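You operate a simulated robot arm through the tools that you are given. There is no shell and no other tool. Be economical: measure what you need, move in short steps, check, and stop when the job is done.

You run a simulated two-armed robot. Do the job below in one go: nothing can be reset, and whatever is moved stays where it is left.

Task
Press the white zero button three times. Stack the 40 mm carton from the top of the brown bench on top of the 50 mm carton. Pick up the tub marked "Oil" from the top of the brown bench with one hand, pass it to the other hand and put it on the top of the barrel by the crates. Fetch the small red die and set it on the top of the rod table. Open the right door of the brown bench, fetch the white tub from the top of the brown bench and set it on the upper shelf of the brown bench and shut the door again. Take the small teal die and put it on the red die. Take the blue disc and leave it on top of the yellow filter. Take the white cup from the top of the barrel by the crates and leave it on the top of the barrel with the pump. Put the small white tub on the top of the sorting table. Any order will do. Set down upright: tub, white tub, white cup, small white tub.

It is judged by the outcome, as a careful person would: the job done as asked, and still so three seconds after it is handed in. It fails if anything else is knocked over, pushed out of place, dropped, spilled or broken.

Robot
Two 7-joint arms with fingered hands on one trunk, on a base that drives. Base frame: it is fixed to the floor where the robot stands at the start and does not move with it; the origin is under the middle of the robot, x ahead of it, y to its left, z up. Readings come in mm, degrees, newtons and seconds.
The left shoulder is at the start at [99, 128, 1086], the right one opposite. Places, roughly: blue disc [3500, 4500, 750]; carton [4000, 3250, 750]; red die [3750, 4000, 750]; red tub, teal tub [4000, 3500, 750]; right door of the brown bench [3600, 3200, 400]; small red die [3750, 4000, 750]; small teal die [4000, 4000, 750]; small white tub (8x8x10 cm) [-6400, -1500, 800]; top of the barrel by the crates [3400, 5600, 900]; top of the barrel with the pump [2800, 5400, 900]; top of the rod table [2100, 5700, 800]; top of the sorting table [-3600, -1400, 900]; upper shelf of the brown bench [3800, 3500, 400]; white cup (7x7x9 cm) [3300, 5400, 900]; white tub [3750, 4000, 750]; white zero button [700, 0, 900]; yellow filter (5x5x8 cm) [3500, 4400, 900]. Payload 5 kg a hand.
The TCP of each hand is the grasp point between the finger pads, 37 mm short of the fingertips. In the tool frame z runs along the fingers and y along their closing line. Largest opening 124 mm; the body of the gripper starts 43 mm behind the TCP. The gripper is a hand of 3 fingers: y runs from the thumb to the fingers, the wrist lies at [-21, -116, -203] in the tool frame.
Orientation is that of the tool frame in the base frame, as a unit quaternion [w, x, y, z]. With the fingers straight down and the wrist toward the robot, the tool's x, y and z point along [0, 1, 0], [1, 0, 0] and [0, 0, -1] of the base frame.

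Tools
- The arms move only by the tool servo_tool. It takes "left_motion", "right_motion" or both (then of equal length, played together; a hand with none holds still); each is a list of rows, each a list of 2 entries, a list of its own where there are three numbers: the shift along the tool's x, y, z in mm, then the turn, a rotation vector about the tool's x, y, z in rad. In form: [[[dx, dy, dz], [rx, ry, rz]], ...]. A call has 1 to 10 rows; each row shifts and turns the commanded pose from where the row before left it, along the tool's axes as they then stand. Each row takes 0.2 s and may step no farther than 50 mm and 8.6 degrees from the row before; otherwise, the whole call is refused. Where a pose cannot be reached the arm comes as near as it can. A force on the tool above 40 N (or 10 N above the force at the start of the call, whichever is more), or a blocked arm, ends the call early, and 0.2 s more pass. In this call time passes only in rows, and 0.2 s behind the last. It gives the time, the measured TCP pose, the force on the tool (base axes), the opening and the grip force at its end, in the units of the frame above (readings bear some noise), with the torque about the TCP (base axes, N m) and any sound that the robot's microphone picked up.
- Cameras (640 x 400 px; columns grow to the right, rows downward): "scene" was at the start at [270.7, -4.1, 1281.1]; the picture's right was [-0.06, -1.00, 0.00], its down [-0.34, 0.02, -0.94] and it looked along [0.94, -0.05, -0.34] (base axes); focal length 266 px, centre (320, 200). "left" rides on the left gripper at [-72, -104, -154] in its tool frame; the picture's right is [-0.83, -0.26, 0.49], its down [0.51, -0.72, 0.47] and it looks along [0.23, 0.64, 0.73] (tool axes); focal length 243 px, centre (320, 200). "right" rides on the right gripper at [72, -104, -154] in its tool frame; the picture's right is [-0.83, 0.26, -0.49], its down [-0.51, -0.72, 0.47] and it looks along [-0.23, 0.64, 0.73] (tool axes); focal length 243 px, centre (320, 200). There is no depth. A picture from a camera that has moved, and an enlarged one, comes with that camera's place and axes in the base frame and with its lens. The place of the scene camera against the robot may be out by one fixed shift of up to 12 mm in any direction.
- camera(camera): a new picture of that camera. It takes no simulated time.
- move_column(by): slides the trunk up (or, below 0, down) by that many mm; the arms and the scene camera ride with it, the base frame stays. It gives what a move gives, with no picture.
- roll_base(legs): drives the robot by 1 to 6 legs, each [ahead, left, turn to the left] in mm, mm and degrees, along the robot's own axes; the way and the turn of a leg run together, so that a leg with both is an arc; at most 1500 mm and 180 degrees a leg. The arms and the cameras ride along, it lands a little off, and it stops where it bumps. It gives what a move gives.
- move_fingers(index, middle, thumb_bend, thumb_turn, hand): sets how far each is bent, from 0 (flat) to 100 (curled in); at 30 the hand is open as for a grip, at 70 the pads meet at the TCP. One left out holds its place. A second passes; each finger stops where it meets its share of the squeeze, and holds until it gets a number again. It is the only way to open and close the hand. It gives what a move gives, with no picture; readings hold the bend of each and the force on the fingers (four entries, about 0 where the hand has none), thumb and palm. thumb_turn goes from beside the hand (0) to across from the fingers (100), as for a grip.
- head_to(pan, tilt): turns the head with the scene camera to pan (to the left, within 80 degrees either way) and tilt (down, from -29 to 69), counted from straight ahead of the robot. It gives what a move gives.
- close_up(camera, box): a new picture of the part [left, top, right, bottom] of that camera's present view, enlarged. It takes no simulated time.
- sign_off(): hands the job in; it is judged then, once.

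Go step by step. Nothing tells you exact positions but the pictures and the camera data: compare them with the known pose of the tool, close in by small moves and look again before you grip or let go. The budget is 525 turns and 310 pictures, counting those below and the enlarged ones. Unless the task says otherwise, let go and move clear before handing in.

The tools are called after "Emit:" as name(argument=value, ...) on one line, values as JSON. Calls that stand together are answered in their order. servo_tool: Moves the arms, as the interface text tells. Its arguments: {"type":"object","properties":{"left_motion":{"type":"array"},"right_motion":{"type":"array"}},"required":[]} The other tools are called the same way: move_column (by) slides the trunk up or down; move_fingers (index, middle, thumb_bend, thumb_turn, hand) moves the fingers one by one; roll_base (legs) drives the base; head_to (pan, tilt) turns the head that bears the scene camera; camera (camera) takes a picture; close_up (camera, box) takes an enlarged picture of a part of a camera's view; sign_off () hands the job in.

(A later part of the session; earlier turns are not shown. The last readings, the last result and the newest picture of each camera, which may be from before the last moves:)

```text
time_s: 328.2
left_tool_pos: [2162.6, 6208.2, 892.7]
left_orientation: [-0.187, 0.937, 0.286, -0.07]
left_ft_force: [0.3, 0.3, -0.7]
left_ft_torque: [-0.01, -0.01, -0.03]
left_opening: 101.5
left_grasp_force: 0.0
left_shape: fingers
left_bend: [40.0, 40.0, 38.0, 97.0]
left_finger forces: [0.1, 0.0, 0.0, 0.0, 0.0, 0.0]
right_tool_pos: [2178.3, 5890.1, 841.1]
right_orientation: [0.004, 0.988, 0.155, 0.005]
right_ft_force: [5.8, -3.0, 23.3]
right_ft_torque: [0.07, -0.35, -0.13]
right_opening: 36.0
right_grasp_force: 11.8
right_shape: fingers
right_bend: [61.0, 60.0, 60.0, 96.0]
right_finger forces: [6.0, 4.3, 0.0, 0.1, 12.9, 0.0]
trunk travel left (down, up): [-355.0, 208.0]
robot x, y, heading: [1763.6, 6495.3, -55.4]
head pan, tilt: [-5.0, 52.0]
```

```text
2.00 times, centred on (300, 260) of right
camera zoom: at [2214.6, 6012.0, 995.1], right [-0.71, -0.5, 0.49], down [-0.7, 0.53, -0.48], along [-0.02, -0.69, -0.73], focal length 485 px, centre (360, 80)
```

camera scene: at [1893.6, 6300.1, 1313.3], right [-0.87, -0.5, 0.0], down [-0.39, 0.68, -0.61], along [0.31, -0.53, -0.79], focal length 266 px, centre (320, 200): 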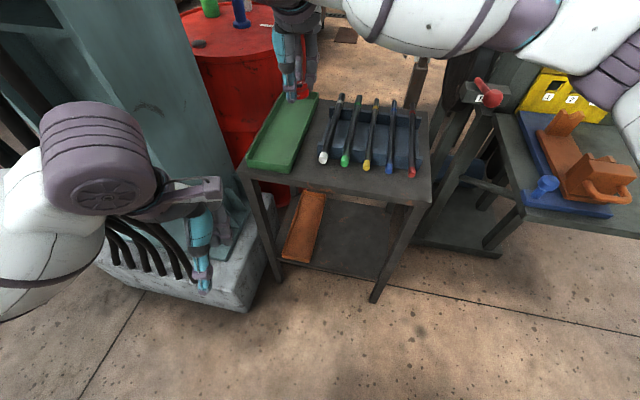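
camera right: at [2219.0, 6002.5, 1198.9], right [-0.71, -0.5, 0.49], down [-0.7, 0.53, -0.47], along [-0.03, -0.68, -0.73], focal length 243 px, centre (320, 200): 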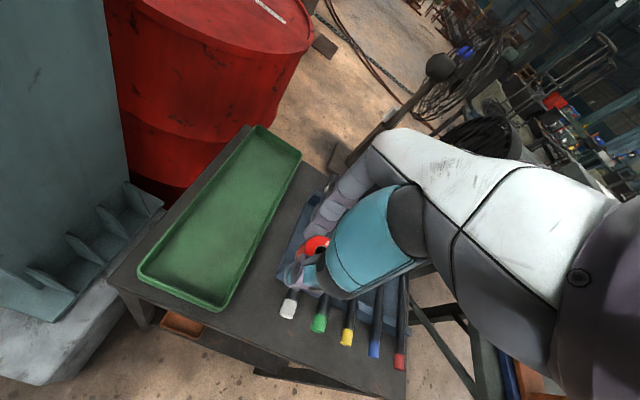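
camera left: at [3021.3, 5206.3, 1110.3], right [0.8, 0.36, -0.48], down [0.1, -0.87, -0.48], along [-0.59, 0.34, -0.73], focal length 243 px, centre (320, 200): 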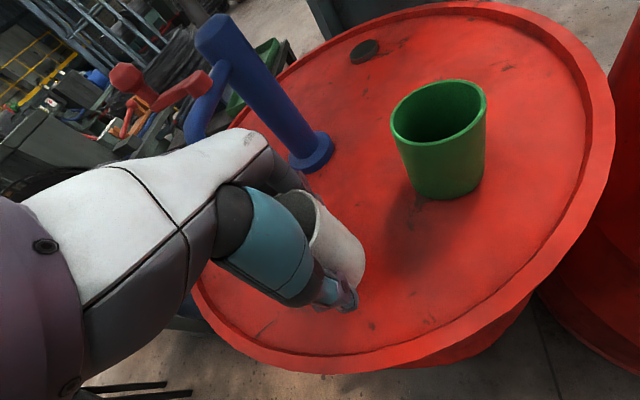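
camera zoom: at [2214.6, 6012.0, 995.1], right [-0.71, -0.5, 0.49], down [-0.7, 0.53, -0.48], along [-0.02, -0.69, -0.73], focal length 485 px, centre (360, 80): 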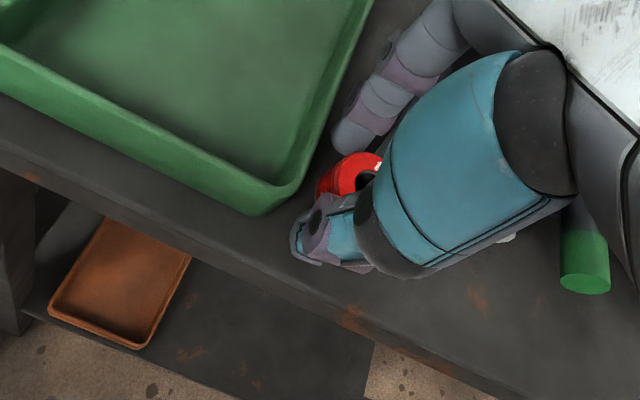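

Emit:
servo_tool(right_motion=[[[0, 0, -3], [0, 0, 0]]])

Emit:
move_fingers(hand="right", index=57, middle=57, thumb_bend=50)

Emit:
close_up(camera="right", box=[180, 160, 420, 360])

```text
time_s: 328.6
left_tool_pos: [2163.2, 6205.5, 892.3]
left_orientation: [-0.188, 0.937, 0.287, -0.069]
left_ft_force: [-0.3, 0.1, 0.3]
left_ft_torque: [0.01, -0.03, 0.02]
left_opening: 101.5
left_grasp_force: 0.0
left_shape: fingers
left_bend: [40.0, 40.0, 38.0, 97.0]
left_finger forces: [0.1, 0.0, 0.0, 0.1, 0.0, 0.0]
right_tool_pos: [2177.2, 5891.4, 841.8]
right_orientation: [0.002, 0.988, 0.156, 0.002]
right_ft_force: [4.1, -0.4, 10.9]
right_ft_torque: [-0.06, -0.2, 0.05]
right_opening: 40.8
right_grasp_force: 6.1
right_shape: fingers
right_bend: [60.0, 60.0, 57.0, 97.0]
right_finger forces: [4.4, 3.6, 0.1, 0.0, 3.8, 0.0]
trunk travel left (down, up): [-355.0, 208.0]
robot x, y, heading: [1767.0, 6490.2, -55.2]
head pan, tilt: [-5.0, 52.0]
```

```text
time_s: 329.6
left_tool_pos: [2161.8, 6205.9, 891.0]
left_orientation: [-0.188, 0.937, 0.286, -0.07]
left_ft_force: [0.1, -0.6, 0.8]
left_ft_torque: [0.01, 0.02, 0.0]
left_opening: 101.6
left_grasp_force: 0.0
left_shape: fingers
left_bend: [40.0, 40.0, 38.0, 97.0]
left_finger forces: [0.0, 0.0, 0.0, 0.0, 0.1, 0.0]
right_tool_pos: [2177.4, 5889.7, 841.3]
right_orientation: [0.003, 0.988, 0.155, 0.002]
right_ft_force: [1.8, 4.7, 0.9]
right_ft_torque: [0.02, -0.02, 0.03]
right_opening: 57.6
right_grasp_force: 2.6
right_shape: fingers
right_bend: [56.0, 58.0, 50.0, 97.0]
right_finger forces: [0.1, 5.3, 0.1, 0.0, 0.0, 0.0]
trunk travel left (down, up): [-355.0, 208.0]
robot x, y, heading: [1764.8, 6495.8, -54.8]
head pan, tilt: [-5.0, 52.0]
```

```text
2.00 times, centred on (300, 260) of right
camera zoom: at [2214.7, 6011.5, 996.0], right [-0.71, -0.5, 0.49], down [-0.7, 0.53, -0.48], along [-0.02, -0.68, -0.73], focal length 485 px, centre (360, 80)
```

zoom: 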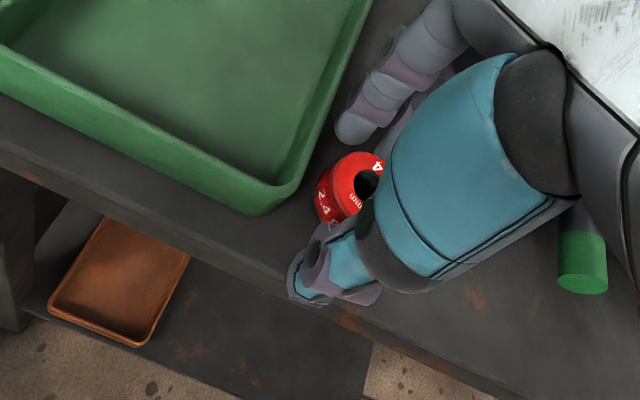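

The die stands free. The middle finger brushes the rack, so curl it slightly, then lift straight up.

Emit:
move_fingers(hand="right", middle=61, index=59)

Emit:
servo_tool(right_motion=[[[0, 0, -6], [0, 0, 0]], [[0, 0, -15], [0, 0, 0]], [[0, 0, -25], [0, 0, 0]], [[0, 0, -40], [0, 0, 0]]])

Emit:
close_up(camera="scene", box=[220, 80, 440, 220])

Emit:
close_up(camera="right", box=[180, 160, 420, 360])

```text
time_s: 330.6
left_tool_pos: [2162.3, 6205.6, 892.3]
left_orientation: [-0.188, 0.937, 0.286, -0.069]
left_ft_force: [-0.5, -0.7, 0.1]
left_ft_torque: [-0.02, 0.01, -0.02]
left_opening: 101.5
left_grasp_force: 0.0
left_shape: fingers
left_bend: [40.0, 40.0, 38.0, 97.0]
left_finger forces: [0.0, 0.0, 0.0, 0.0, 0.0, 0.0]
right_tool_pos: [2178.0, 5888.0, 842.1]
right_orientation: [0.003, 0.988, 0.155, 0.004]
right_ft_force: [2.0, -0.5, 0.1]
right_ft_torque: [0.0, 0.0, 0.1]
right_opening: 53.9
right_grasp_force: 0.5
right_shape: fingers
right_bend: [59.0, 61.0, 50.0, 97.0]
right_finger forces: [0.0, 1.3, 0.0, 0.0, 0.0, 0.0]
trunk travel left (down, up): [-355.0, 208.0]
robot x, y, heading: [1765.1, 6496.3, -55.0]
head pan, tilt: [-5.0, 52.0]
```

```text
time_s: 331.6
left_tool_pos: [2162.7, 6207.0, 893.1]
left_orientation: [-0.189, 0.937, 0.286, -0.069]
left_ft_force: [-0.4, 0.6, -0.1]
left_ft_torque: [-0.02, 0.0, -0.03]
left_opening: 101.4
left_grasp_force: 0.1
left_shape: fingers
left_bend: [40.0, 40.0, 38.0, 97.0]
left_finger forces: [0.0, 0.1, 0.0, 0.0, 0.0, 0.0]
right_tool_pos: [2175.1, 5889.4, 929.4]
right_orientation: [0.004, 0.988, 0.157, 0.004]
right_ft_force: [-0.7, -0.2, 0.2]
right_ft_torque: [-0.02, -0.04, 0.0]
right_opening: 53.7
right_grasp_force: 0.1
right_shape: fingers
right_bend: [59.0, 61.0, 50.0, 97.0]
right_finger forces: [0.0, 0.1, 0.0, 0.0, 0.0, 0.0]
trunk travel left (down, up): [-355.0, 208.0]
robot x, y, heading: [1762.8, 6494.5, -55.3]
head pan, tilt: [-5.0, 52.0]
```

```text
2.86 times, centred on (330, 150) of scene
camera zoom: at [1892.9, 6302.0, 1313.7], right [-0.87, -0.5, 0.0], down [-0.39, 0.68, -0.62], along [0.31, -0.53, -0.79], focal length 761 px, centre (291, 343)
```

zoom: 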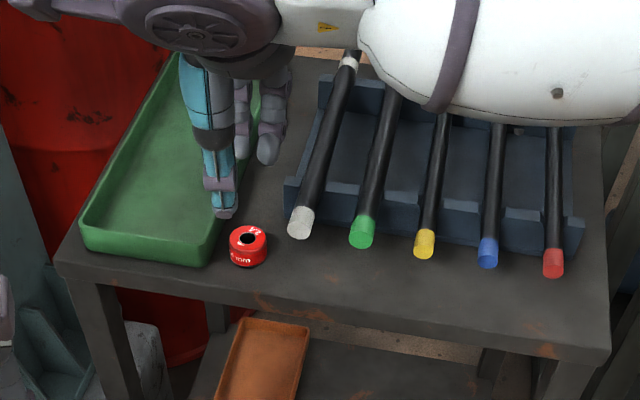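

```text
2.00 times, centred on (300, 260) of right
camera zoom: at [2212.5, 6011.6, 1083.3], right [-0.71, -0.5, 0.49], down [-0.7, 0.53, -0.48], along [-0.02, -0.68, -0.73], focal length 485 px, centre (360, 80)
```

zoom: 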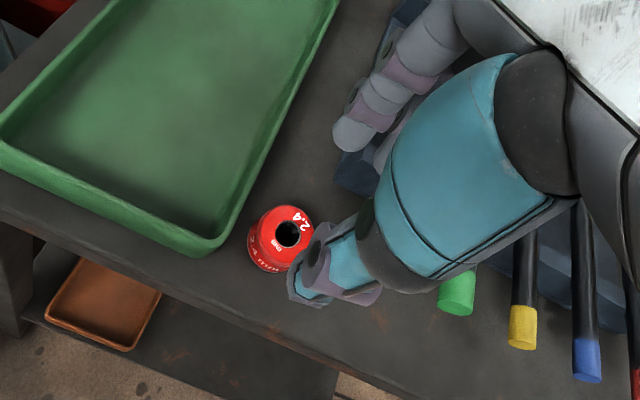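

The die is on the rod table, rods undisturbed. Raise the right hand, back away, and raise the trunk for the trip back to the bench.

Emit:
servo_tool(right_motion=[[[0, 0, -45], [0, 0, 0]], [[0, 0, -45], [0, 0, 0]], [[0, 0, -45], [0, 0, 0]], [[0, 0, -45], [0, 0, 0]], [[0, 0, -45], [0, 0, 0]]])

Emit:
roll_base(legs=[[-500, 0, 0]])

Emit:
move_column(by=180)

Emit:
camera(camera="scene")

```text
time_s: 332.8
left_tool_pos: [2162.4, 6206.3, 892.8]
left_orientation: [-0.188, 0.937, 0.286, -0.069]
left_ft_force: [0.1, -0.3, -0.7]
left_ft_torque: [0.01, 0.0, 0.0]
left_opening: 101.4
left_grasp_force: 0.0
left_shape: fingers
left_bend: [40.0, 40.0, 38.0, 97.0]
left_finger forces: [0.0, 0.1, 0.0, 0.0, 0.0, 0.0]
right_tool_pos: [2174.4, 5892.4, 1154.2]
right_orientation: [0.002, 0.988, 0.154, 0.004]
right_ft_force: [-0.1, 0.1, -0.1]
right_ft_torque: [-0.04, 0.0, 0.0]
right_opening: 53.7
right_grasp_force: 0.0
right_shape: fingers
right_bend: [59.0, 61.0, 50.0, 97.0]
right_finger forces: [0.0, 0.0, 0.0, 0.0, 0.0, 0.0]
trunk travel left (down, up): [-355.0, 208.0]
robot x, y, heading: [1765.3, 6493.6, -55.4]
head pan, tilt: [-5.0, 52.0]
```

```text
time_s: 335.8
left_tool_pos: [1873.6, 6620.2, 892.4]
left_orientation: [-0.19, 0.937, 0.286, -0.07]
left_ft_force: [0.2, -0.7, -1.1]
left_ft_torque: [-0.04, -0.01, 0.01]
left_opening: 101.1
left_grasp_force: 0.2
left_shape: fingers
left_bend: [40.0, 40.0, 38.0, 97.0]
left_finger forces: [0.0, 0.0, 0.0, 0.0, 0.0, 0.0]
right_tool_pos: [1885.1, 6308.4, 1153.6]
right_orientation: [0.002, 0.988, 0.153, 0.004]
right_ft_force: [-0.1, -0.2, -0.4]
right_ft_torque: [-0.03, -0.01, -0.03]
right_opening: 53.9
right_grasp_force: 0.0
right_shape: fingers
right_bend: [59.0, 61.0, 50.0, 97.0]
right_finger forces: [0.0, 0.0, 0.0, 0.0, 0.1, 0.0]
trunk travel left (down, up): [-355.0, 208.0]
robot x, y, heading: [1474.1, 6912.6, -55.3]
head pan, tilt: [-5.0, 52.0]
```

```text
time_s: 337.8
left_tool_pos: [1873.2, 6620.7, 1071.2]
left_orientation: [-0.19, 0.937, 0.286, -0.069]
left_ft_force: [-0.2, -0.1, -0.2]
left_ft_torque: [0.0, 0.0, -0.03]
left_opening: 101.4
left_grasp_force: 0.0
left_shape: fingers
left_bend: [40.0, 40.0, 38.0, 97.0]
left_finger forces: [0.0, 0.1, 0.0, 0.1, 0.0, 0.0]
right_tool_pos: [1884.6, 6307.0, 1331.3]
right_orientation: [0.001, 0.988, 0.154, 0.002]
right_ft_force: [0.7, -0.9, 0.1]
right_ft_torque: [-0.02, 0.0, 0.0]
right_opening: 53.5
right_grasp_force: 0.1
right_shape: fingers
right_bend: [59.0, 61.0, 50.0, 97.0]
right_finger forces: [0.0, 0.0, 0.1, 0.0, 0.0, 0.0]
trunk travel left (down, up): [-535.0, 28.0]
robot x, y, heading: [1477.5, 6911.8, -55.2]
head pan, tilt: [-5.0, 52.0]
```

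```text
131 pictures are left
camera scene: at [1550.7, 6792.0, 1521.8], right [-0.87, -0.5, 0.0], down [-0.39, 0.68, -0.62], along [0.31, -0.53, -0.79], focal length 266 px, centre (320, 200)
```

scene: 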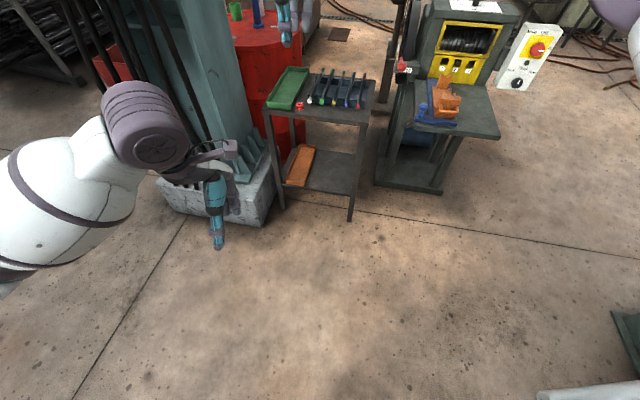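

I'll straighten the left arm, then return to the bench front by the west corridor, which earlier views showed open.

Emit:
servo_tool(left_motion=[[[0, 20, -20], [-0.136, 0, 0]], [[0, 20, -20], [-0.136, 0, 0]], [[0, 20, -20], [-0.136, 0, 0]], [[0, 30, -35], [0, 0, 0]], [[0, 30, -35], [0, 0, 0]], [[0, 30, -35], [0, 0, 0]], [[0, 0, -40], [0, 0, 0]]])

Emit:
roll_base(legs=[[0, 0, -52.5], [1220, 0, 0], [1220, 0, 0], [0, 0, 123.6]])

Emit:
head_to(pan=-20, tilt=25)

Emit:
camera(camera="scene")

```text
time_s: 339.4
left_tool_pos: [1969.7, 6489.4, 1260.4]
left_orientation: [0.006, 0.956, 0.293, -0.009]
left_ft_force: [0.5, 0.1, 0.1]
left_ft_torque: [0.02, -0.01, 0.0]
left_opening: 101.6
left_grasp_force: 0.1
left_shape: fingers
left_bend: [40.0, 40.0, 38.0, 97.0]
left_finger forces: [0.0, 0.1, 0.0, 0.0, 0.0, 0.1]
right_tool_pos: [1884.1, 6306.7, 1334.5]
right_orientation: [0.003, 0.988, 0.153, 0.003]
right_ft_force: [0.6, -0.2, 0.4]
right_ft_torque: [-0.01, 0.0, 0.0]
right_opening: 53.4
right_grasp_force: 0.1
right_shape: fingers
right_bend: [59.0, 61.0, 50.0, 97.0]
right_finger forces: [0.0, 0.0, 0.0, 0.0, 0.0, 0.1]
trunk travel left (down, up): [-535.0, 28.0]
robot x, y, heading: [1474.7, 6913.6, -55.3]
head pan, tilt: [-5.0, 52.0]
```

```text
time_s: 347.4
left_tool_pos: [1110.4, 5184.8, 1269.1]
left_orientation: [0.007, 0.991, -0.132, -0.001]
left_ft_force: [0.0, -1.3, -0.6]
left_ft_torque: [0.05, 0.0, 0.0]
left_opening: 101.5
left_grasp_force: 0.0
left_shape: fingers
left_bend: [40.0, 40.0, 38.0, 97.0]
left_finger forces: [0.1, 0.0, 0.0, 0.0, 0.0, 0.0]
right_tool_pos: [910.6, 5136.9, 1351.6]
right_orientation: [0.016, 0.961, -0.276, 0.009]
right_ft_force: [0.3, -1.3, -0.6]
right_ft_torque: [0.07, -0.06, 0.01]
right_opening: 53.7
right_grasp_force: 0.1
right_shape: fingers
right_bend: [59.0, 61.0, 50.0, 97.0]
right_finger forces: [0.0, 0.1, 0.0, 0.0, 0.1, 0.0]
trunk travel left (down, up): [-535.0, 28.0]
robot x, y, heading: [1114.1, 5804.9, -105.0]
head pan, tilt: [-5.0, 52.0]
stopped in leg 2: the robot was blocked; the commanded pose is now the measured one
```

```text
time_s: 348.3
left_tool_pos: [1109.0, 5189.3, 1272.0]
left_orientation: [0.009, 0.991, -0.136, -0.005]
left_ft_force: [0.4, 0.4, 0.3]
left_ft_torque: [0.02, 0.01, -0.01]
left_opening: 101.6
left_grasp_force: 0.0
left_shape: fingers
left_bend: [40.0, 40.0, 38.0, 97.0]
left_finger forces: [0.0, 0.0, 0.1, 0.1, 0.1, 0.0]
right_tool_pos: [912.7, 5139.5, 1355.7]
right_orientation: [0.019, 0.961, -0.277, 0.007]
right_ft_force: [-0.3, 0.1, -0.7]
right_ft_torque: [0.0, 0.0, 0.03]
right_opening: 53.6
right_grasp_force: 0.0
right_shape: fingers
right_bend: [59.0, 61.0, 50.0, 97.0]
right_finger forces: [0.1, 0.0, 0.0, 0.0, 0.0, 0.0]
trunk travel left (down, up): [-535.0, 28.0]
robot x, y, heading: [1115.8, 5802.9, -105.2]
head pan, tilt: [-20.0, 25.0]
```

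```text
130 pictures are left
camera scene: at [1040.0, 5710.1, 1565.9], right [-0.82, 0.58, -0.02], down [0.25, 0.32, -0.92], along [-0.52, -0.75, -0.4], focal length 266 px, centre (320, 200)
```

scene: 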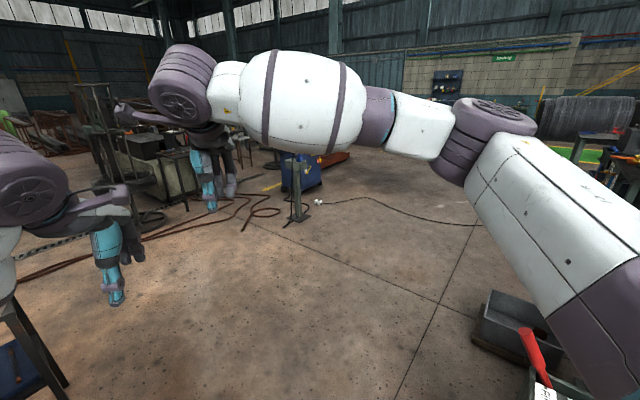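

Blocked again; something beside me. Back up a little and look left and right.

Emit:
roll_base(legs=[[-200, 0, 0]])

Emit:
head_to(pan=50, tilt=40)

Emit:
camera(camera="scene")

Emit:
head_to(pan=-50, tilt=40)

Emit:
camera(camera="scene")

```text
time_s: 349.1
left_tool_pos: [1107.7, 5187.2, 1271.2]
left_orientation: [0.01, 0.991, -0.133, -0.003]
left_ft_force: [-0.7, -0.2, 0.4]
left_ft_torque: [0.0, -0.03, 0.02]
left_opening: 101.6
left_grasp_force: 0.0
left_shape: fingers
left_bend: [40.0, 40.0, 38.0, 97.0]
left_finger forces: [0.0, 0.0, 0.0, 0.0, 0.0, 0.0]
right_tool_pos: [909.9, 5138.6, 1345.3]
right_orientation: [0.011, 0.961, -0.277, 0.009]
right_ft_force: [-0.4, 0.9, -0.3]
right_ft_torque: [0.01, -0.02, -0.02]
right_opening: 53.8
right_grasp_force: 0.1
right_shape: fingers
right_bend: [59.0, 61.0, 50.0, 97.0]
right_finger forces: [0.1, 0.0, 0.1, 0.0, 0.0, 0.0]
trunk travel left (down, up): [-535.0, 28.0]
robot x, y, heading: [1117.8, 5815.0, -105.0]
head pan, tilt: [-20.0, 25.0]
stopped in leg 1: the robot was blocked; the commanded pose is now the measured one
```

```text
time_s: 350.6
left_tool_pos: [1108.0, 5187.8, 1270.8]
left_orientation: [0.01, 0.991, -0.135, -0.003]
left_ft_force: [0.8, -0.4, 0.2]
left_ft_torque: [-0.02, -0.03, 0.01]
left_opening: 101.4
left_grasp_force: 0.0
left_shape: fingers
left_bend: [40.0, 40.0, 38.0, 97.0]
left_finger forces: [0.0, 0.0, 0.0, 0.1, 0.0, 0.1]
right_tool_pos: [912.4, 5140.1, 1347.9]
right_orientation: [0.013, 0.961, -0.278, 0.008]
right_ft_force: [-0.7, -1.1, -0.1]
right_ft_torque: [-0.02, -0.01, -0.01]
right_opening: 53.4
right_grasp_force: 0.1
right_shape: fingers
right_bend: [59.0, 61.0, 50.0, 97.0]
right_finger forces: [0.1, 0.1, 0.0, 0.0, 0.0, 0.1]
trunk travel left (down, up): [-535.0, 28.0]
robot x, y, heading: [1120.2, 5814.6, -105.1]
head pan, tilt: [50.0, 40.0]
```

```text
129 pictures are left
camera scene: at [1139.5, 5712.3, 1541.9], right [-0.82, -0.57, 0.01], down [-0.36, 0.51, -0.78], along [0.44, -0.64, -0.63], focal length 266 px, centre (320, 200)
```

scene: 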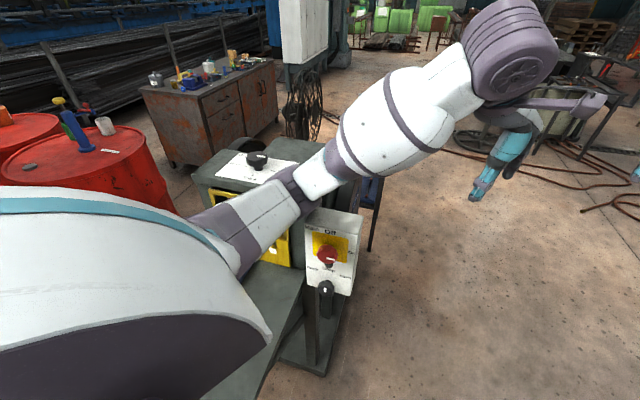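

```text
time_s: 352.3
left_tool_pos: [1110.8, 5188.4, 1270.4]
left_orientation: [0.009, 0.991, -0.135, -0.003]
left_ft_force: [0.6, 0.2, 0.0]
left_ft_torque: [-0.03, 0.01, -0.01]
left_opening: 101.2
left_grasp_force: 0.1
left_shape: fingers
left_bend: [40.0, 40.0, 38.0, 97.0]
left_finger forces: [0.0, 0.0, 0.0, 0.1, 0.0, 0.1]
right_tool_pos: [912.1, 5138.4, 1347.8]
right_orientation: [0.014, 0.961, -0.277, 0.008]
right_ft_force: [-0.6, 0.2, -0.6]
right_ft_torque: [-0.02, -0.03, -0.01]
right_opening: 53.6
right_grasp_force: 0.0
right_shape: fingers
right_bend: [59.0, 61.0, 50.0, 97.0]
right_finger forces: [0.0, 0.0, 0.0, 0.1, 0.0, 0.0]
trunk travel left (down, up): [-535.0, 28.0]
robot x, y, heading: [1121.3, 5810.7, -105.1]
head pan, tilt: [-50.0, 40.0]
```

```text
128 pictures are left
camera scene: at [1014.1, 5746.5, 1540.3], right [-0.42, 0.91, -0.02], down [0.59, 0.26, -0.77], along [-0.69, -0.33, -0.64], focal length 266 px, centre (320, 200)
```

scene: 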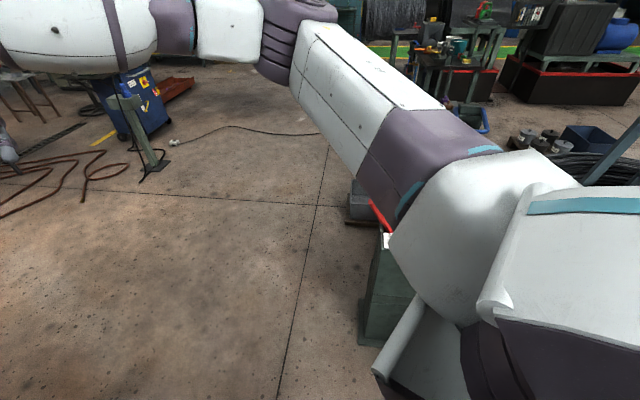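

My left elbow is against the machine's top. Raise the trunk the remaining bit, lift the left hand (raising the elbow), then back away.

Emit:
move_column(by=27)

Emit:
servo_tool(left_motion=[[[-10, 0, -40], [0, 0, 0]], [[-10, 0, -40], [0, 0, 0]], [[-10, 0, -40], [0, 0, 0]]])

Emit:
roll_base(legs=[[-350, 0, 0]])

Emit:
head_to(pan=50, tilt=35)

Emit:
camera(camera="scene")

```text
time_s: 353.1
left_tool_pos: [1122.4, 5162.4, 1289.5]
left_orientation: [0.003, 0.991, -0.135, -0.009]
left_ft_force: [-0.4, -0.4, -0.7]
left_ft_torque: [-0.03, 0.01, -0.02]
left_opening: 101.7
left_grasp_force: 0.1
left_shape: fingers
left_bend: [40.0, 40.0, 38.0, 97.0]
left_finger forces: [0.0, 0.0, 0.0, 0.1, 0.0, 0.0]
right_tool_pos: [924.5, 5113.5, 1365.7]
right_orientation: [0.007, 0.96, -0.279, -0.001]
right_ft_force: [-0.7, -0.8, -0.4]
right_ft_torque: [0.01, 0.0, -0.02]
right_opening: 53.6
right_grasp_force: 0.0
right_shape: fingers
right_bend: [59.0, 61.0, 50.0, 97.0]
right_finger forces: [0.0, 0.0, 0.0, 0.1, 0.0, 0.1]
trunk travel left (down, up): [-562.0, 1.0]
robot x, y, heading: [1116.9, 5812.4, -105.5]
head pan, tilt: [-50.0, 40.0]
```

```text
time_s: 353.9
left_tool_pos: [1091.8, 5175.6, 1404.1]
left_orientation: [0.0, 0.991, -0.134, -0.009]
left_ft_force: [-0.1, -0.3, 0.9]
left_ft_torque: [-0.02, 0.01, 0.0]
left_opening: 101.5
left_grasp_force: 0.1
left_shape: fingers
left_bend: [40.0, 40.0, 38.0, 97.0]
left_finger forces: [0.0, 0.0, 0.0, 0.1, 0.0, 0.0]
right_tool_pos: [922.1, 5115.9, 1364.5]
right_orientation: [0.006, 0.961, -0.277, 0.002]
right_ft_force: [0.7, -0.1, 0.7]
right_ft_torque: [-0.01, 0.03, 0.01]
right_opening: 53.6
right_grasp_force: 0.1
right_shape: fingers
right_bend: [59.0, 61.0, 50.0, 97.0]
right_finger forces: [0.0, 0.0, 0.1, 0.0, 0.0, 0.1]
trunk travel left (down, up): [-562.0, 1.0]
robot x, y, heading: [1116.4, 5815.1, -105.4]
head pan, tilt: [-50.0, 40.0]
```

```text
time_s: 356.1
left_tool_pos: [1180.3, 5503.3, 1399.2]
left_orientation: [-0.003, 0.991, -0.135, -0.007]
left_ft_force: [-0.4, -1.3, -0.4]
left_ft_torque: [0.03, -0.04, -0.02]
left_opening: 101.4
left_grasp_force: 0.0
left_shape: fingers
left_bend: [40.0, 40.0, 38.0, 97.0]
left_finger forces: [0.0, 0.0, 0.0, 0.1, 0.1, 0.0]
right_tool_pos: [1010.1, 5445.1, 1359.0]
right_orientation: [0.002, 0.961, -0.277, 0.001]
right_ft_force: [0.1, -0.1, -0.3]
right_ft_torque: [0.01, -0.01, -0.02]
right_opening: 53.6
right_grasp_force: 0.0
right_shape: fingers
right_bend: [59.0, 61.0, 50.0, 97.0]
right_finger forces: [0.1, 0.1, 0.1, 0.0, 0.1, 0.0]
trunk travel left (down, up): [-562.0, 1.0]
robot x, y, heading: [1207.4, 6150.2, -105.4]
head pan, tilt: [-50.0, 40.0]
```

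```text
time_s: 357.9
left_tool_pos: [1181.5, 5506.2, 1404.1]
left_orientation: [-0.001, 0.991, -0.134, -0.008]
left_ft_force: [-0.7, -0.3, -0.1]
left_ft_torque: [-0.03, -0.04, -0.02]
left_opening: 101.3
left_grasp_force: 0.1
left_shape: fingers
left_bend: [40.0, 40.0, 38.0, 97.0]
left_finger forces: [0.0, 0.1, 0.1, 0.1, 0.0, 0.0]
right_tool_pos: [1011.3, 5447.7, 1361.6]
right_orientation: [0.004, 0.961, -0.278, 0.002]
right_ft_force: [-0.9, -0.6, 0.1]
right_ft_torque: [0.01, -0.01, -0.02]
right_opening: 53.4
right_grasp_force: 0.0
right_shape: fingers
right_bend: [59.0, 61.0, 50.0, 97.0]
right_finger forces: [0.1, 0.0, 0.0, 0.0, 0.0, 0.0]
trunk travel left (down, up): [-562.0, 1.0]
robot x, y, heading: [1208.3, 6147.6, -105.4]
head pan, tilt: [50.0, 35.0]
```

```text
127 pictures are left
camera scene: at [1251.7, 6048.5, 1575.6], right [-0.82, -0.57, 0.0], down [-0.33, 0.47, -0.82], along [0.47, -0.67, -0.57], focal length 266 px, centre (320, 200)
```

scene: 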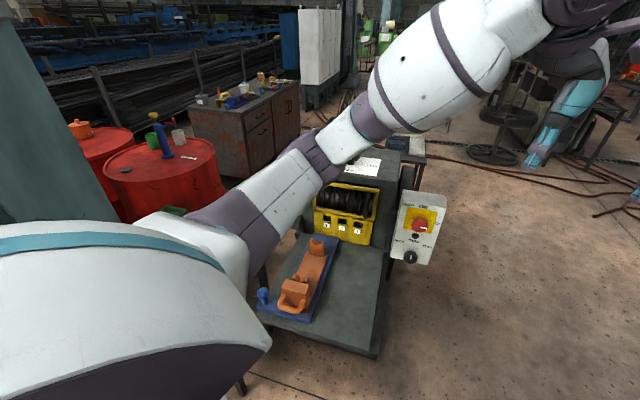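

Machine looks undisturbed. That corridor is too tight, so I'll return by the known east route, in known-clear legs.

Emit:
roll_base(legs=[[-950, 0, 0], [0, 0, 105.4], [1450, 0, 0], [1450, 0, 0], [0, 0, -90]])

Emit:
roll_base(legs=[[1050, 0, 0], [1060, 0, 0]])

```text
time_s: 384.6
left_tool_pos: [4482.4, 6482.1, 1403.1]
left_orientation: [0.0, 1.0, 0.0, -0.009]
left_ft_force: [0.8, -0.1, 0.0]
left_ft_torque: [0.0, 0.03, 0.03]
left_opening: 101.5
left_grasp_force: 0.0
left_shape: fingers
left_bend: [40.0, 40.0, 38.0, 97.0]
left_finger forces: [0.1, 0.1, 0.0, 0.0, 0.0, 0.0]
right_tool_pos: [4332.7, 6379.2, 1361.6]
right_orientation: [0.003, 0.99, -0.144, 0.002]
right_ft_force: [-0.7, -0.6, -0.3]
right_ft_torque: [-0.01, -0.01, 0.01]
right_opening: 53.7
right_grasp_force: 0.0
right_shape: fingers
right_bend: [59.0, 61.0, 50.0, 97.0]
right_finger forces: [0.1, 0.0, 0.0, 0.0, 0.1, 0.1]
trunk travel left (down, up): [-562.0, 1.0]
robot x, y, heading: [4335.6, 7105.9, -89.7]
head pan, tilt: [50.0, 35.0]
```

```text
time_s: 392.0
left_tool_pos: [4478.2, 5138.4, 1413.6]
left_orientation: [0.008, 1.0, -0.004, -0.008]
left_ft_force: [-1.3, 2.0, 0.5]
left_ft_torque: [-0.08, 0.03, -0.01]
left_opening: 101.7
left_grasp_force: 0.0
left_shape: fingers
left_bend: [40.0, 40.0, 38.0, 97.0]
left_finger forces: [0.1, 0.1, 0.1, 0.0, 0.1, 0.0]
right_tool_pos: [4330.0, 5037.4, 1374.1]
right_orientation: [0.012, 0.989, -0.149, 0.004]
right_ft_force: [-0.6, 0.3, 0.4]
right_ft_torque: [-0.08, -0.02, 0.01]
right_opening: 53.6
right_grasp_force: 0.2
right_shape: fingers
right_bend: [59.0, 61.0, 50.0, 97.0]
right_finger forces: [0.1, 0.1, 0.0, 0.0, 0.0, 0.0]
trunk travel left (down, up): [-562.0, 1.0]
robot x, y, heading: [4341.6, 5753.0, -89.9]
head pan, tilt: [50.0, 35.0]
stopped in leg 2: the robot was blocked; the commanded pose is now the measured one
```

Blocked beside the crates. Look down to the right before moving.

Emit:
head_to(pan=-30, tilt=65)

Emit:
camera(camera="scene")

```text
time_s: 393.5
left_tool_pos: [4479.0, 5123.5, 1403.1]
left_orientation: [0.0, 1.0, -0.004, -0.009]
left_ft_force: [0.2, -1.0, -0.4]
left_ft_torque: [0.03, 0.01, -0.01]
left_opening: 101.7
left_grasp_force: 0.1
left_shape: fingers
left_bend: [40.0, 40.0, 38.0, 97.0]
left_finger forces: [0.1, 0.0, 0.1, 0.1, 0.1, 0.0]
right_tool_pos: [4330.3, 5023.0, 1361.6]
right_orientation: [0.004, 0.989, -0.149, 0.002]
right_ft_force: [0.9, -0.3, -1.3]
right_ft_torque: [0.04, -0.01, -0.01]
right_opening: 53.7
right_grasp_force: 0.1
right_shape: fingers
right_bend: [59.0, 61.0, 50.0, 97.0]
right_finger forces: [0.1, 0.0, 0.0, 0.0, 0.1, 0.0]
trunk travel left (down, up): [-562.0, 1.0]
robot x, y, heading: [4338.5, 5753.5, -90.2]
head pan, tilt: [-30.0, 65.0]
```

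```text
126 pictures are left
camera scene: at [4309.3, 5669.5, 1535.5], right [-0.87, 0.5, 0.0], down [0.45, 0.78, -0.42], along [-0.21, -0.36, -0.91], focal length 266 px, centre (320, 200)
```

scene: 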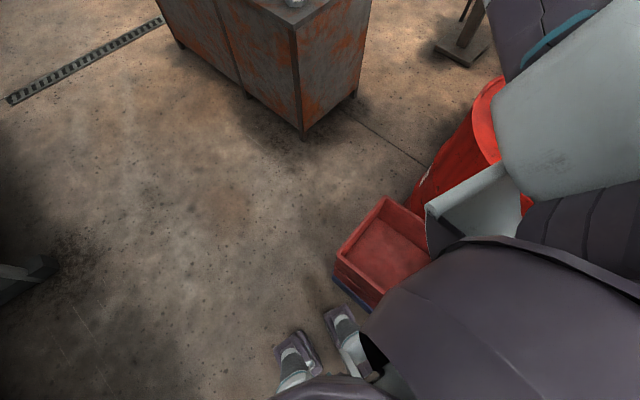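

Crate corner is just ahead-right of my feet. Sidestep 250 mm away (east), then continue down and across to the bench's front-left.

Emit:
roll_base(legs=[[-60, 120, 0], [0, 200, 0], [790, 0, 0], [0, -1550, 0]])

Emit:
head_to(pan=-20, tilt=35)

Emit:
camera(camera="scene")

```text
refused: -1550 is not a number from -1500 to 1500
```

```text
time_s: 394.5
left_tool_pos: [4480.2, 5126.2, 1403.8]
left_orientation: [0.001, 1.0, -0.004, -0.008]
left_ft_force: [0.3, -0.6, 0.3]
left_ft_torque: [0.01, 0.02, 0.02]
left_opening: 101.5
left_grasp_force: 0.0
left_shape: fingers
left_bend: [40.0, 40.0, 38.0, 97.0]
left_finger forces: [0.0, 0.0, 0.0, 0.1, 0.1, 0.1]
right_tool_pos: [4330.3, 5024.3, 1363.4]
right_orientation: [0.005, 0.989, -0.15, 0.003]
right_ft_force: [-0.3, -0.7, 0.3]
right_ft_torque: [-0.02, -0.05, 0.0]
right_opening: 53.7
right_grasp_force: 0.1
right_shape: fingers
right_bend: [59.0, 61.0, 50.0, 97.0]
right_finger forces: [0.1, 0.1, 0.0, 0.0, 0.0, 0.0]
trunk travel left (down, up): [-562.0, 1.0]
robot x, y, heading: [4341.0, 5749.6, -90.4]
head pan, tilt: [-20.0, 35.0]
```

```text
125 pictures are left
camera scene: at [4309.2, 5641.5, 1575.5], right [-0.94, 0.34, 0.0], down [0.2, 0.54, -0.82], along [-0.28, -0.77, -0.57], focal length 266 px, centre (320, 200)
```

scene: 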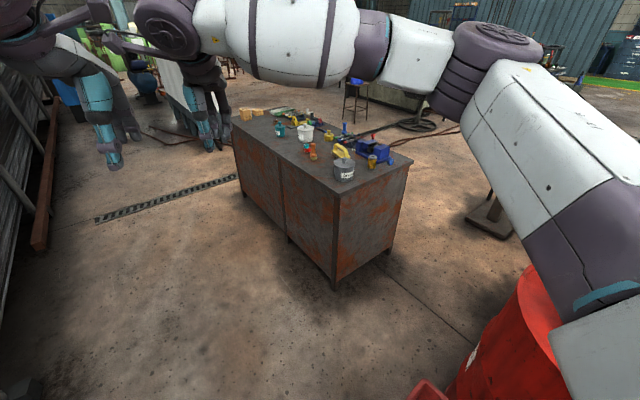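

Emit:
roll_base(legs=[[-60, 120, 0], [0, 200, 0], [790, 0, 0], [0, -1450, 0]])

```text
time_s: 414.5
left_tool_pos: [3330.9, 4407.4, 1404.3]
left_orientation: [0.001, 1.0, -0.006, -0.007]
left_ft_force: [-0.4, 0.0, -0.5]
left_ft_torque: [0.01, 0.01, 0.01]
left_opening: 101.3
left_grasp_force: 0.0
left_shape: fingers
left_bend: [40.0, 40.0, 38.0, 97.0]
left_finger forces: [0.0, 0.0, 0.0, 0.0, 0.0, 0.0]
right_tool_pos: [3180.6, 4305.6, 1363.5]
right_orientation: [0.005, 0.989, -0.15, 0.003]
right_ft_force: [0.0, -0.1, -0.2]
right_ft_torque: [-0.04, -0.01, 0.01]
right_opening: 53.7
right_grasp_force: 0.0
right_shape: fingers
right_bend: [59.0, 61.0, 50.0, 97.0]
right_finger forces: [0.0, 0.0, 0.1, 0.0, 0.0, 0.0]
trunk travel left (down, up): [-562.0, 1.0]
robot x, y, heading: [3191.5, 5032.3, -90.2]
head pan, tilt: [-20.0, 35.0]
stopped in leg 4: the robot was blocked; the commanded pose is now the measured one
```

Nearly through; the pump barrel's edge stopped me. Move off diagonally toward the open floor in front of the bench.

Emit:
roll_base(legs=[[120, 0, 0], [180, -350, 0], [600, 0, 0], [0, 0, 106.5]])

Emit:
head_to(pan=10, tilt=35)

Emit:
camera(camera="scene")

```text
time_s: 426.3
left_tool_pos: [3413.6, 4430.5, 1403.2]
left_orientation: [0.007, 0.62, 0.784, -0.005]
left_ft_force: [-0.3, -0.4, 0.8]
left_ft_torque: [0.02, 0.0, 0.01]
left_opening: 101.7
left_grasp_force: 0.1
left_shape: fingers
left_bend: [40.0, 40.0, 38.0, 97.0]
left_finger forces: [0.0, 0.0, 0.0, 0.0, 0.0, 0.0]
right_tool_pos: [3549.0, 4311.1, 1363.6]
right_orientation: [0.001, 0.726, 0.687, 0.006]
right_ft_force: [-0.2, 0.4, 0.4]
right_ft_torque: [-0.01, 0.02, 0.01]
right_opening: 53.7
right_grasp_force: 0.0
right_shape: fingers
right_bend: [59.0, 61.0, 50.0, 97.0]
right_finger forces: [0.1, 0.0, 0.0, 0.0, 0.0, 0.1]
trunk travel left (down, up): [-562.0, 1.0]
robot x, y, heading: [2838.2, 4146.9, 13.7]
head pan, tilt: [-20.0, 35.0]
```

```text
time_s: 427.2
left_tool_pos: [3415.2, 4430.9, 1404.3]
left_orientation: [0.006, 0.62, 0.785, -0.004]
left_ft_force: [-1.0, 0.4, 0.0]
left_ft_torque: [-0.02, -0.01, 0.0]
left_opening: 101.1
left_grasp_force: 0.1
left_shape: fingers
left_bend: [40.0, 40.0, 38.0, 97.0]
left_finger forces: [0.0, 0.0, 0.1, 0.0, 0.1, 0.0]
right_tool_pos: [3548.1, 4311.6, 1363.6]
right_orientation: [0.001, 0.727, 0.687, 0.005]
right_ft_force: [0.9, -0.3, -0.2]
right_ft_torque: [-0.02, -0.01, 0.01]
right_opening: 53.8
right_grasp_force: 0.0
right_shape: fingers
right_bend: [59.0, 61.0, 50.0, 97.0]
right_finger forces: [0.0, 0.0, 0.0, 0.0, 0.0, 0.0]
trunk travel left (down, up): [-562.0, 1.0]
robot x, y, heading: [2843.6, 4142.5, 13.8]
head pan, tilt: [10.0, 35.0]
```

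```text
124 pictures are left
camera scene: at [2949.2, 4188.5, 1575.6], right [0.4, -0.92, 0.0], down [-0.53, -0.23, -0.82], along [0.75, 0.33, -0.57], focal length 266 px, centre (320, 200)
```

scene: 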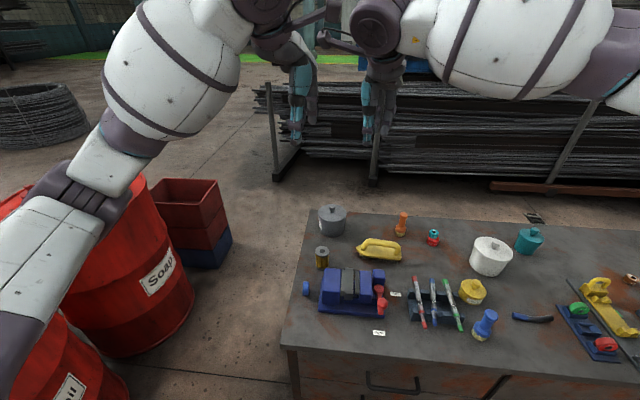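

At the bench's front-left. Close-up on the vise, blue disc and filter.

Emit:
close_up(camera="scene", box=[280, 190, 420, 350])

Emit:
camera(camera="left")

```text
2.50 times, centred on (350, 270) of scene
camera zoom: at [2949.2, 4188.5, 1575.6], right [0.4, -0.92, 0.0], down [-0.53, -0.23, -0.82], along [0.75, 0.33, -0.57], focal length 666 px, centre (245, 25)
```

zoom: 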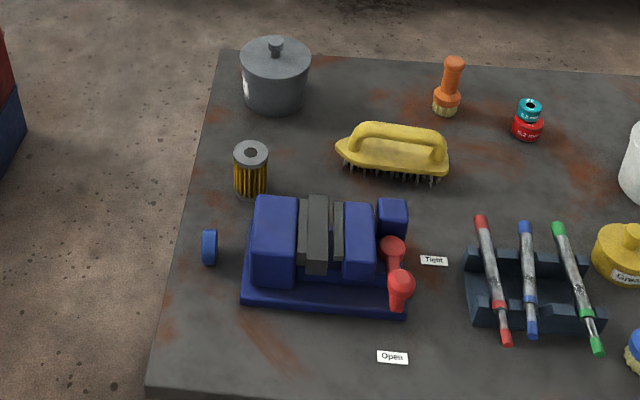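

```text
122 pictures are left
camera left: at [3328.9, 4338.4, 1557.0], right [-0.06, -0.88, -0.48], down [-0.82, 0.32, -0.48], along [0.57, 0.36, -0.73], focal length 243 px, centre (320, 200)
```

left: 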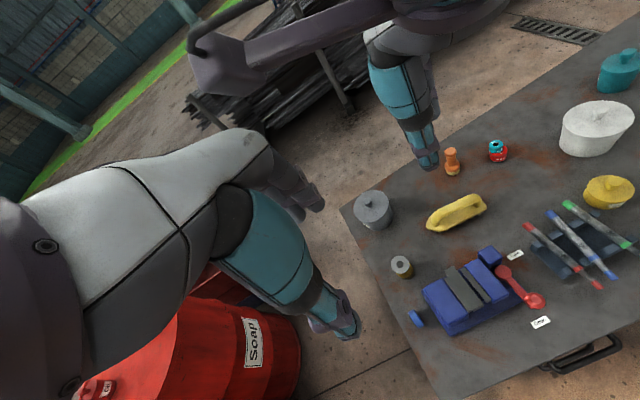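

The blue disc stands on edge at ≈(3423, 4449) left of the vise. Plan: left hand grips its rim front/back, lifts, rolls 90° so it lies flat, and sets it on the filter from the bench's left end. Square up to the bench and lower the trunk.

Emit:
roll_base(legs=[[0, 0, 2.8], [62, 52, 0]])

Emit:
move_column(by=-230)

Emit:
camera(camera="left")

Emit:
head_to(pan=5, tilt=45)

Emit:
camera(camera="scene")

```text
time_s: 428.8
left_tool_pos: [3438.8, 4517.7, 1409.4]
left_orientation: [0.008, 0.601, 0.799, -0.001]
left_ft_force: [-0.8, -0.7, 0.6]
left_ft_torque: [0.06, -0.02, 0.03]
left_opening: 101.6
left_grasp_force: 0.0
left_shape: fingers
left_bend: [40.0, 40.0, 38.0, 97.0]
left_finger forces: [0.0, 0.0, 0.0, 0.1, 0.0, 0.0]
right_tool_pos: [3580.2, 4405.4, 1370.0]
right_orientation: [0.001, 0.711, 0.703, 0.009]
right_ft_force: [-0.3, -0.7, 0.8]
right_ft_torque: [0.08, -0.05, 0.02]
right_opening: 54.0
right_grasp_force: 0.0
right_shape: fingers
right_bend: [59.0, 61.0, 50.0, 97.0]
right_finger forces: [0.0, 0.0, 0.0, 0.0, 0.1, 0.0]
trunk travel left (down, up): [-562.0, 1.0]
robot x, y, heading: [2884.8, 4209.8, 16.3]
head pan, tilt: [10.0, 35.0]
```

```text
time_s: 431.2
left_tool_pos: [3443.4, 4523.4, 1174.0]
left_orientation: [0.008, 0.601, 0.799, -0.004]
left_ft_force: [0.2, 0.2, -0.2]
left_ft_torque: [0.0, 0.03, 0.01]
left_opening: 101.5
left_grasp_force: 0.0
left_shape: fingers
left_bend: [40.0, 40.0, 38.0, 97.0]
left_finger forces: [0.0, 0.0, 0.0, 0.0, 0.1, 0.1]
right_tool_pos: [3582.6, 4410.4, 1134.3]
right_orientation: [0.0, 0.71, 0.704, 0.007]
right_ft_force: [0.3, -0.7, -0.1]
right_ft_torque: [0.03, 0.03, 0.02]
right_opening: 53.7
right_grasp_force: 0.0
right_shape: fingers
right_bend: [59.0, 61.0, 50.0, 97.0]
right_finger forces: [0.0, 0.1, 0.0, 0.1, 0.0, 0.1]
trunk travel left (down, up): [-332.0, 231.0]
robot x, y, heading: [2884.1, 4210.4, 16.7]
head pan, tilt: [10.0, 35.0]
```

```text
121 pictures are left
camera left: at [3361.5, 4426.6, 1327.6], right [-0.02, -0.88, -0.48], down [-0.83, 0.28, -0.48], along [0.56, 0.39, -0.73], focal length 243 px, centre (320, 200)
```

left: 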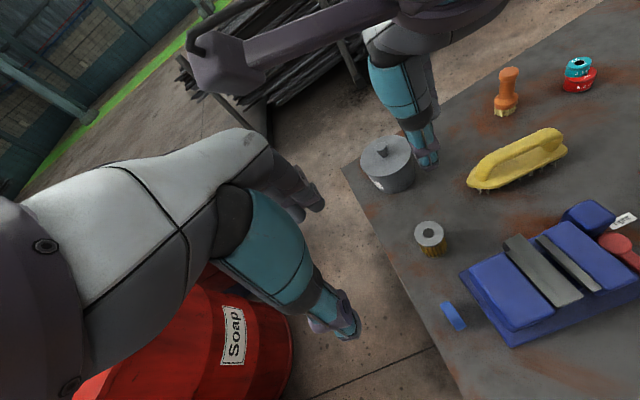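

```text
time_s: 431.9
left_tool_pos: [3444.0, 4524.1, 1174.3]
left_orientation: [0.007, 0.601, 0.799, -0.004]
left_ft_force: [-0.3, -0.6, 0.2]
left_ft_torque: [0.02, 0.02, 0.03]
left_opening: 101.5
left_grasp_force: 0.1
left_shape: fingers
left_bend: [40.0, 40.0, 38.0, 97.0]
left_finger forces: [0.0, 0.0, 0.0, 0.0, 0.1, 0.0]
right_tool_pos: [3582.0, 4411.4, 1134.7]
right_orientation: [0.001, 0.71, 0.704, 0.006]
right_ft_force: [0.4, 0.1, -0.2]
right_ft_torque: [-0.02, 0.0, 0.01]
right_opening: 53.7
right_grasp_force: 0.0
right_shape: fingers
right_bend: [59.0, 61.0, 50.0, 97.0]
right_finger forces: [0.1, 0.0, 0.0, 0.1, 0.1, 0.1]
trunk travel left (down, up): [-332.0, 231.0]
robot x, y, heading: [2885.1, 4208.6, 16.8]
head pan, tilt: [5.0, 45.0]
```

```text
120 pictures are left
camera scene: at [3115.7, 4287.8, 1300.2], right [0.37, -0.93, 0.0], down [-0.66, -0.26, -0.71], along [0.66, 0.26, -0.71], focal length 266 px, centre (320, 200)
```

scene: 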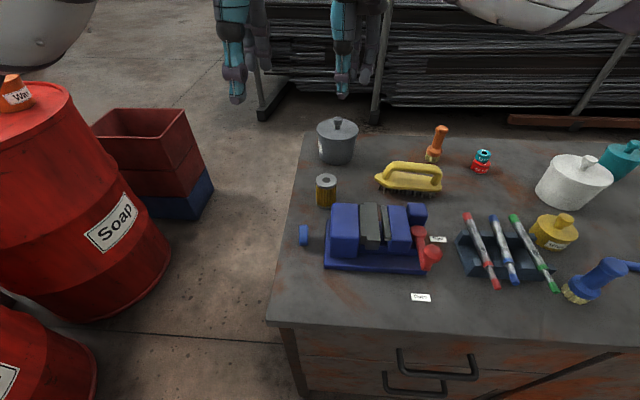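

Disc at (3422, 4445, 836); filter top at ≈(3546, 4440). Bring the left hand above the disc with moderate opening.

Emit:
move_fingers(hand="left", index=45, middle=45, thumb_bend=45)

Emit:
servo_tool(left_motion=[[[-35, -21.5, 0], [0, 0, 0]], [[-35, -21.5, 0], [0, 0, 0]], [[0, 0, 45], [0, 0, 0]], [[0, 0, 45], [0, 0, 0]], [[0, 0, 45], [0, 0, 0]], [[0, 0, 40], [0, 0, 0]]])

Emit:
close_up(camera="left", box=[220, 130, 500, 370])

Emit:
close_up(camera="scene", box=[250, 130, 450, 290])

```text
time_s: 432.9
left_tool_pos: [3443.0, 4523.7, 1174.2]
left_orientation: [0.007, 0.601, 0.799, -0.004]
left_ft_force: [0.3, -0.3, 0.7]
left_ft_torque: [0.01, 0.03, 0.0]
left_opening: 84.2
left_grasp_force: 0.0
left_shape: fingers
left_bend: [45.0, 45.0, 45.0, 97.0]
left_finger forces: [0.0, 0.0, 0.0, 0.0, 0.0, 0.0]
right_tool_pos: [3584.1, 4410.4, 1134.0]
right_orientation: [0.0, 0.71, 0.704, 0.005]
right_ft_force: [-0.7, 0.0, -0.3]
right_ft_torque: [-0.01, -0.02, 0.03]
right_opening: 53.5
right_grasp_force: 0.1
right_shape: fingers
right_bend: [59.0, 61.0, 50.0, 97.0]
right_finger forces: [0.0, 0.0, 0.0, 0.1, 0.0, 0.0]
trunk travel left (down, up): [-332.0, 231.0]
robot x, y, heading: [2881.9, 4206.9, 16.8]
head pan, tilt: [5.0, 45.0]
```

```text
time_s: 434.3
left_tool_pos: [3424.6, 4442.3, 1000.0]
left_orientation: [0.007, 0.6, 0.8, -0.005]
left_ft_force: [-0.2, 0.7, -0.3]
left_ft_torque: [-0.01, 0.03, 0.0]
left_opening: 83.5
left_grasp_force: 0.0
left_shape: fingers
left_bend: [45.0, 45.0, 45.0, 97.0]
left_finger forces: [0.0, 0.0, 0.1, 0.0, 0.1, 0.0]
right_tool_pos: [3583.3, 4411.4, 1133.1]
right_orientation: [0.001, 0.709, 0.705, 0.005]
right_ft_force: [-0.5, -0.5, 0.2]
right_ft_torque: [-0.01, 0.01, -0.03]
right_opening: 53.6
right_grasp_force: 0.1
right_shape: fingers
right_bend: [59.0, 61.0, 50.0, 97.0]
right_finger forces: [0.0, 0.0, 0.0, 0.0, 0.0, 0.1]
trunk travel left (down, up): [-332.0, 231.0]
robot x, y, heading: [2884.1, 4208.5, 16.7]
head pan, tilt: [5.0, 45.0]
```

```text
1.67 times, centred on (360, 250) of left
camera zoom: at [3342.4, 4345.7, 1154.2], right [-0.02, -0.88, -0.48], down [-0.83, 0.28, -0.48], along [0.56, 0.39, -0.73], focal length 404 px, centre (253, 117)
```

zoom: 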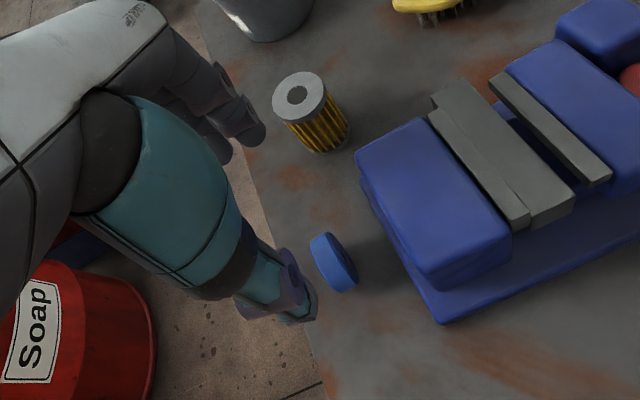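

```text
2.50 times, centred on (350, 210) of scene
camera zoom: at [3116.2, 4288.8, 1299.9], right [0.37, -0.93, 0.0], down [-0.66, -0.26, -0.71], along [0.66, 0.26, -0.71], focal length 666 px, centre (245, 175)
```

zoom: 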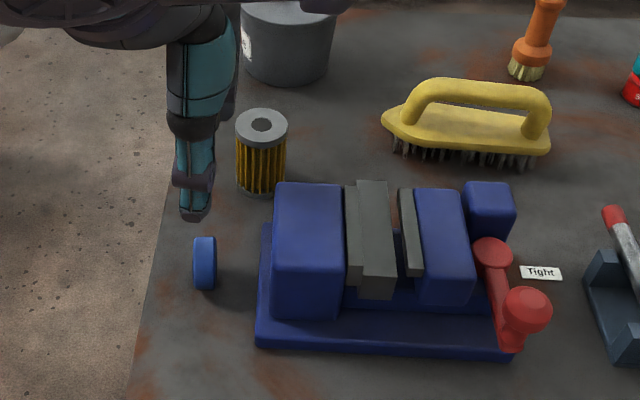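

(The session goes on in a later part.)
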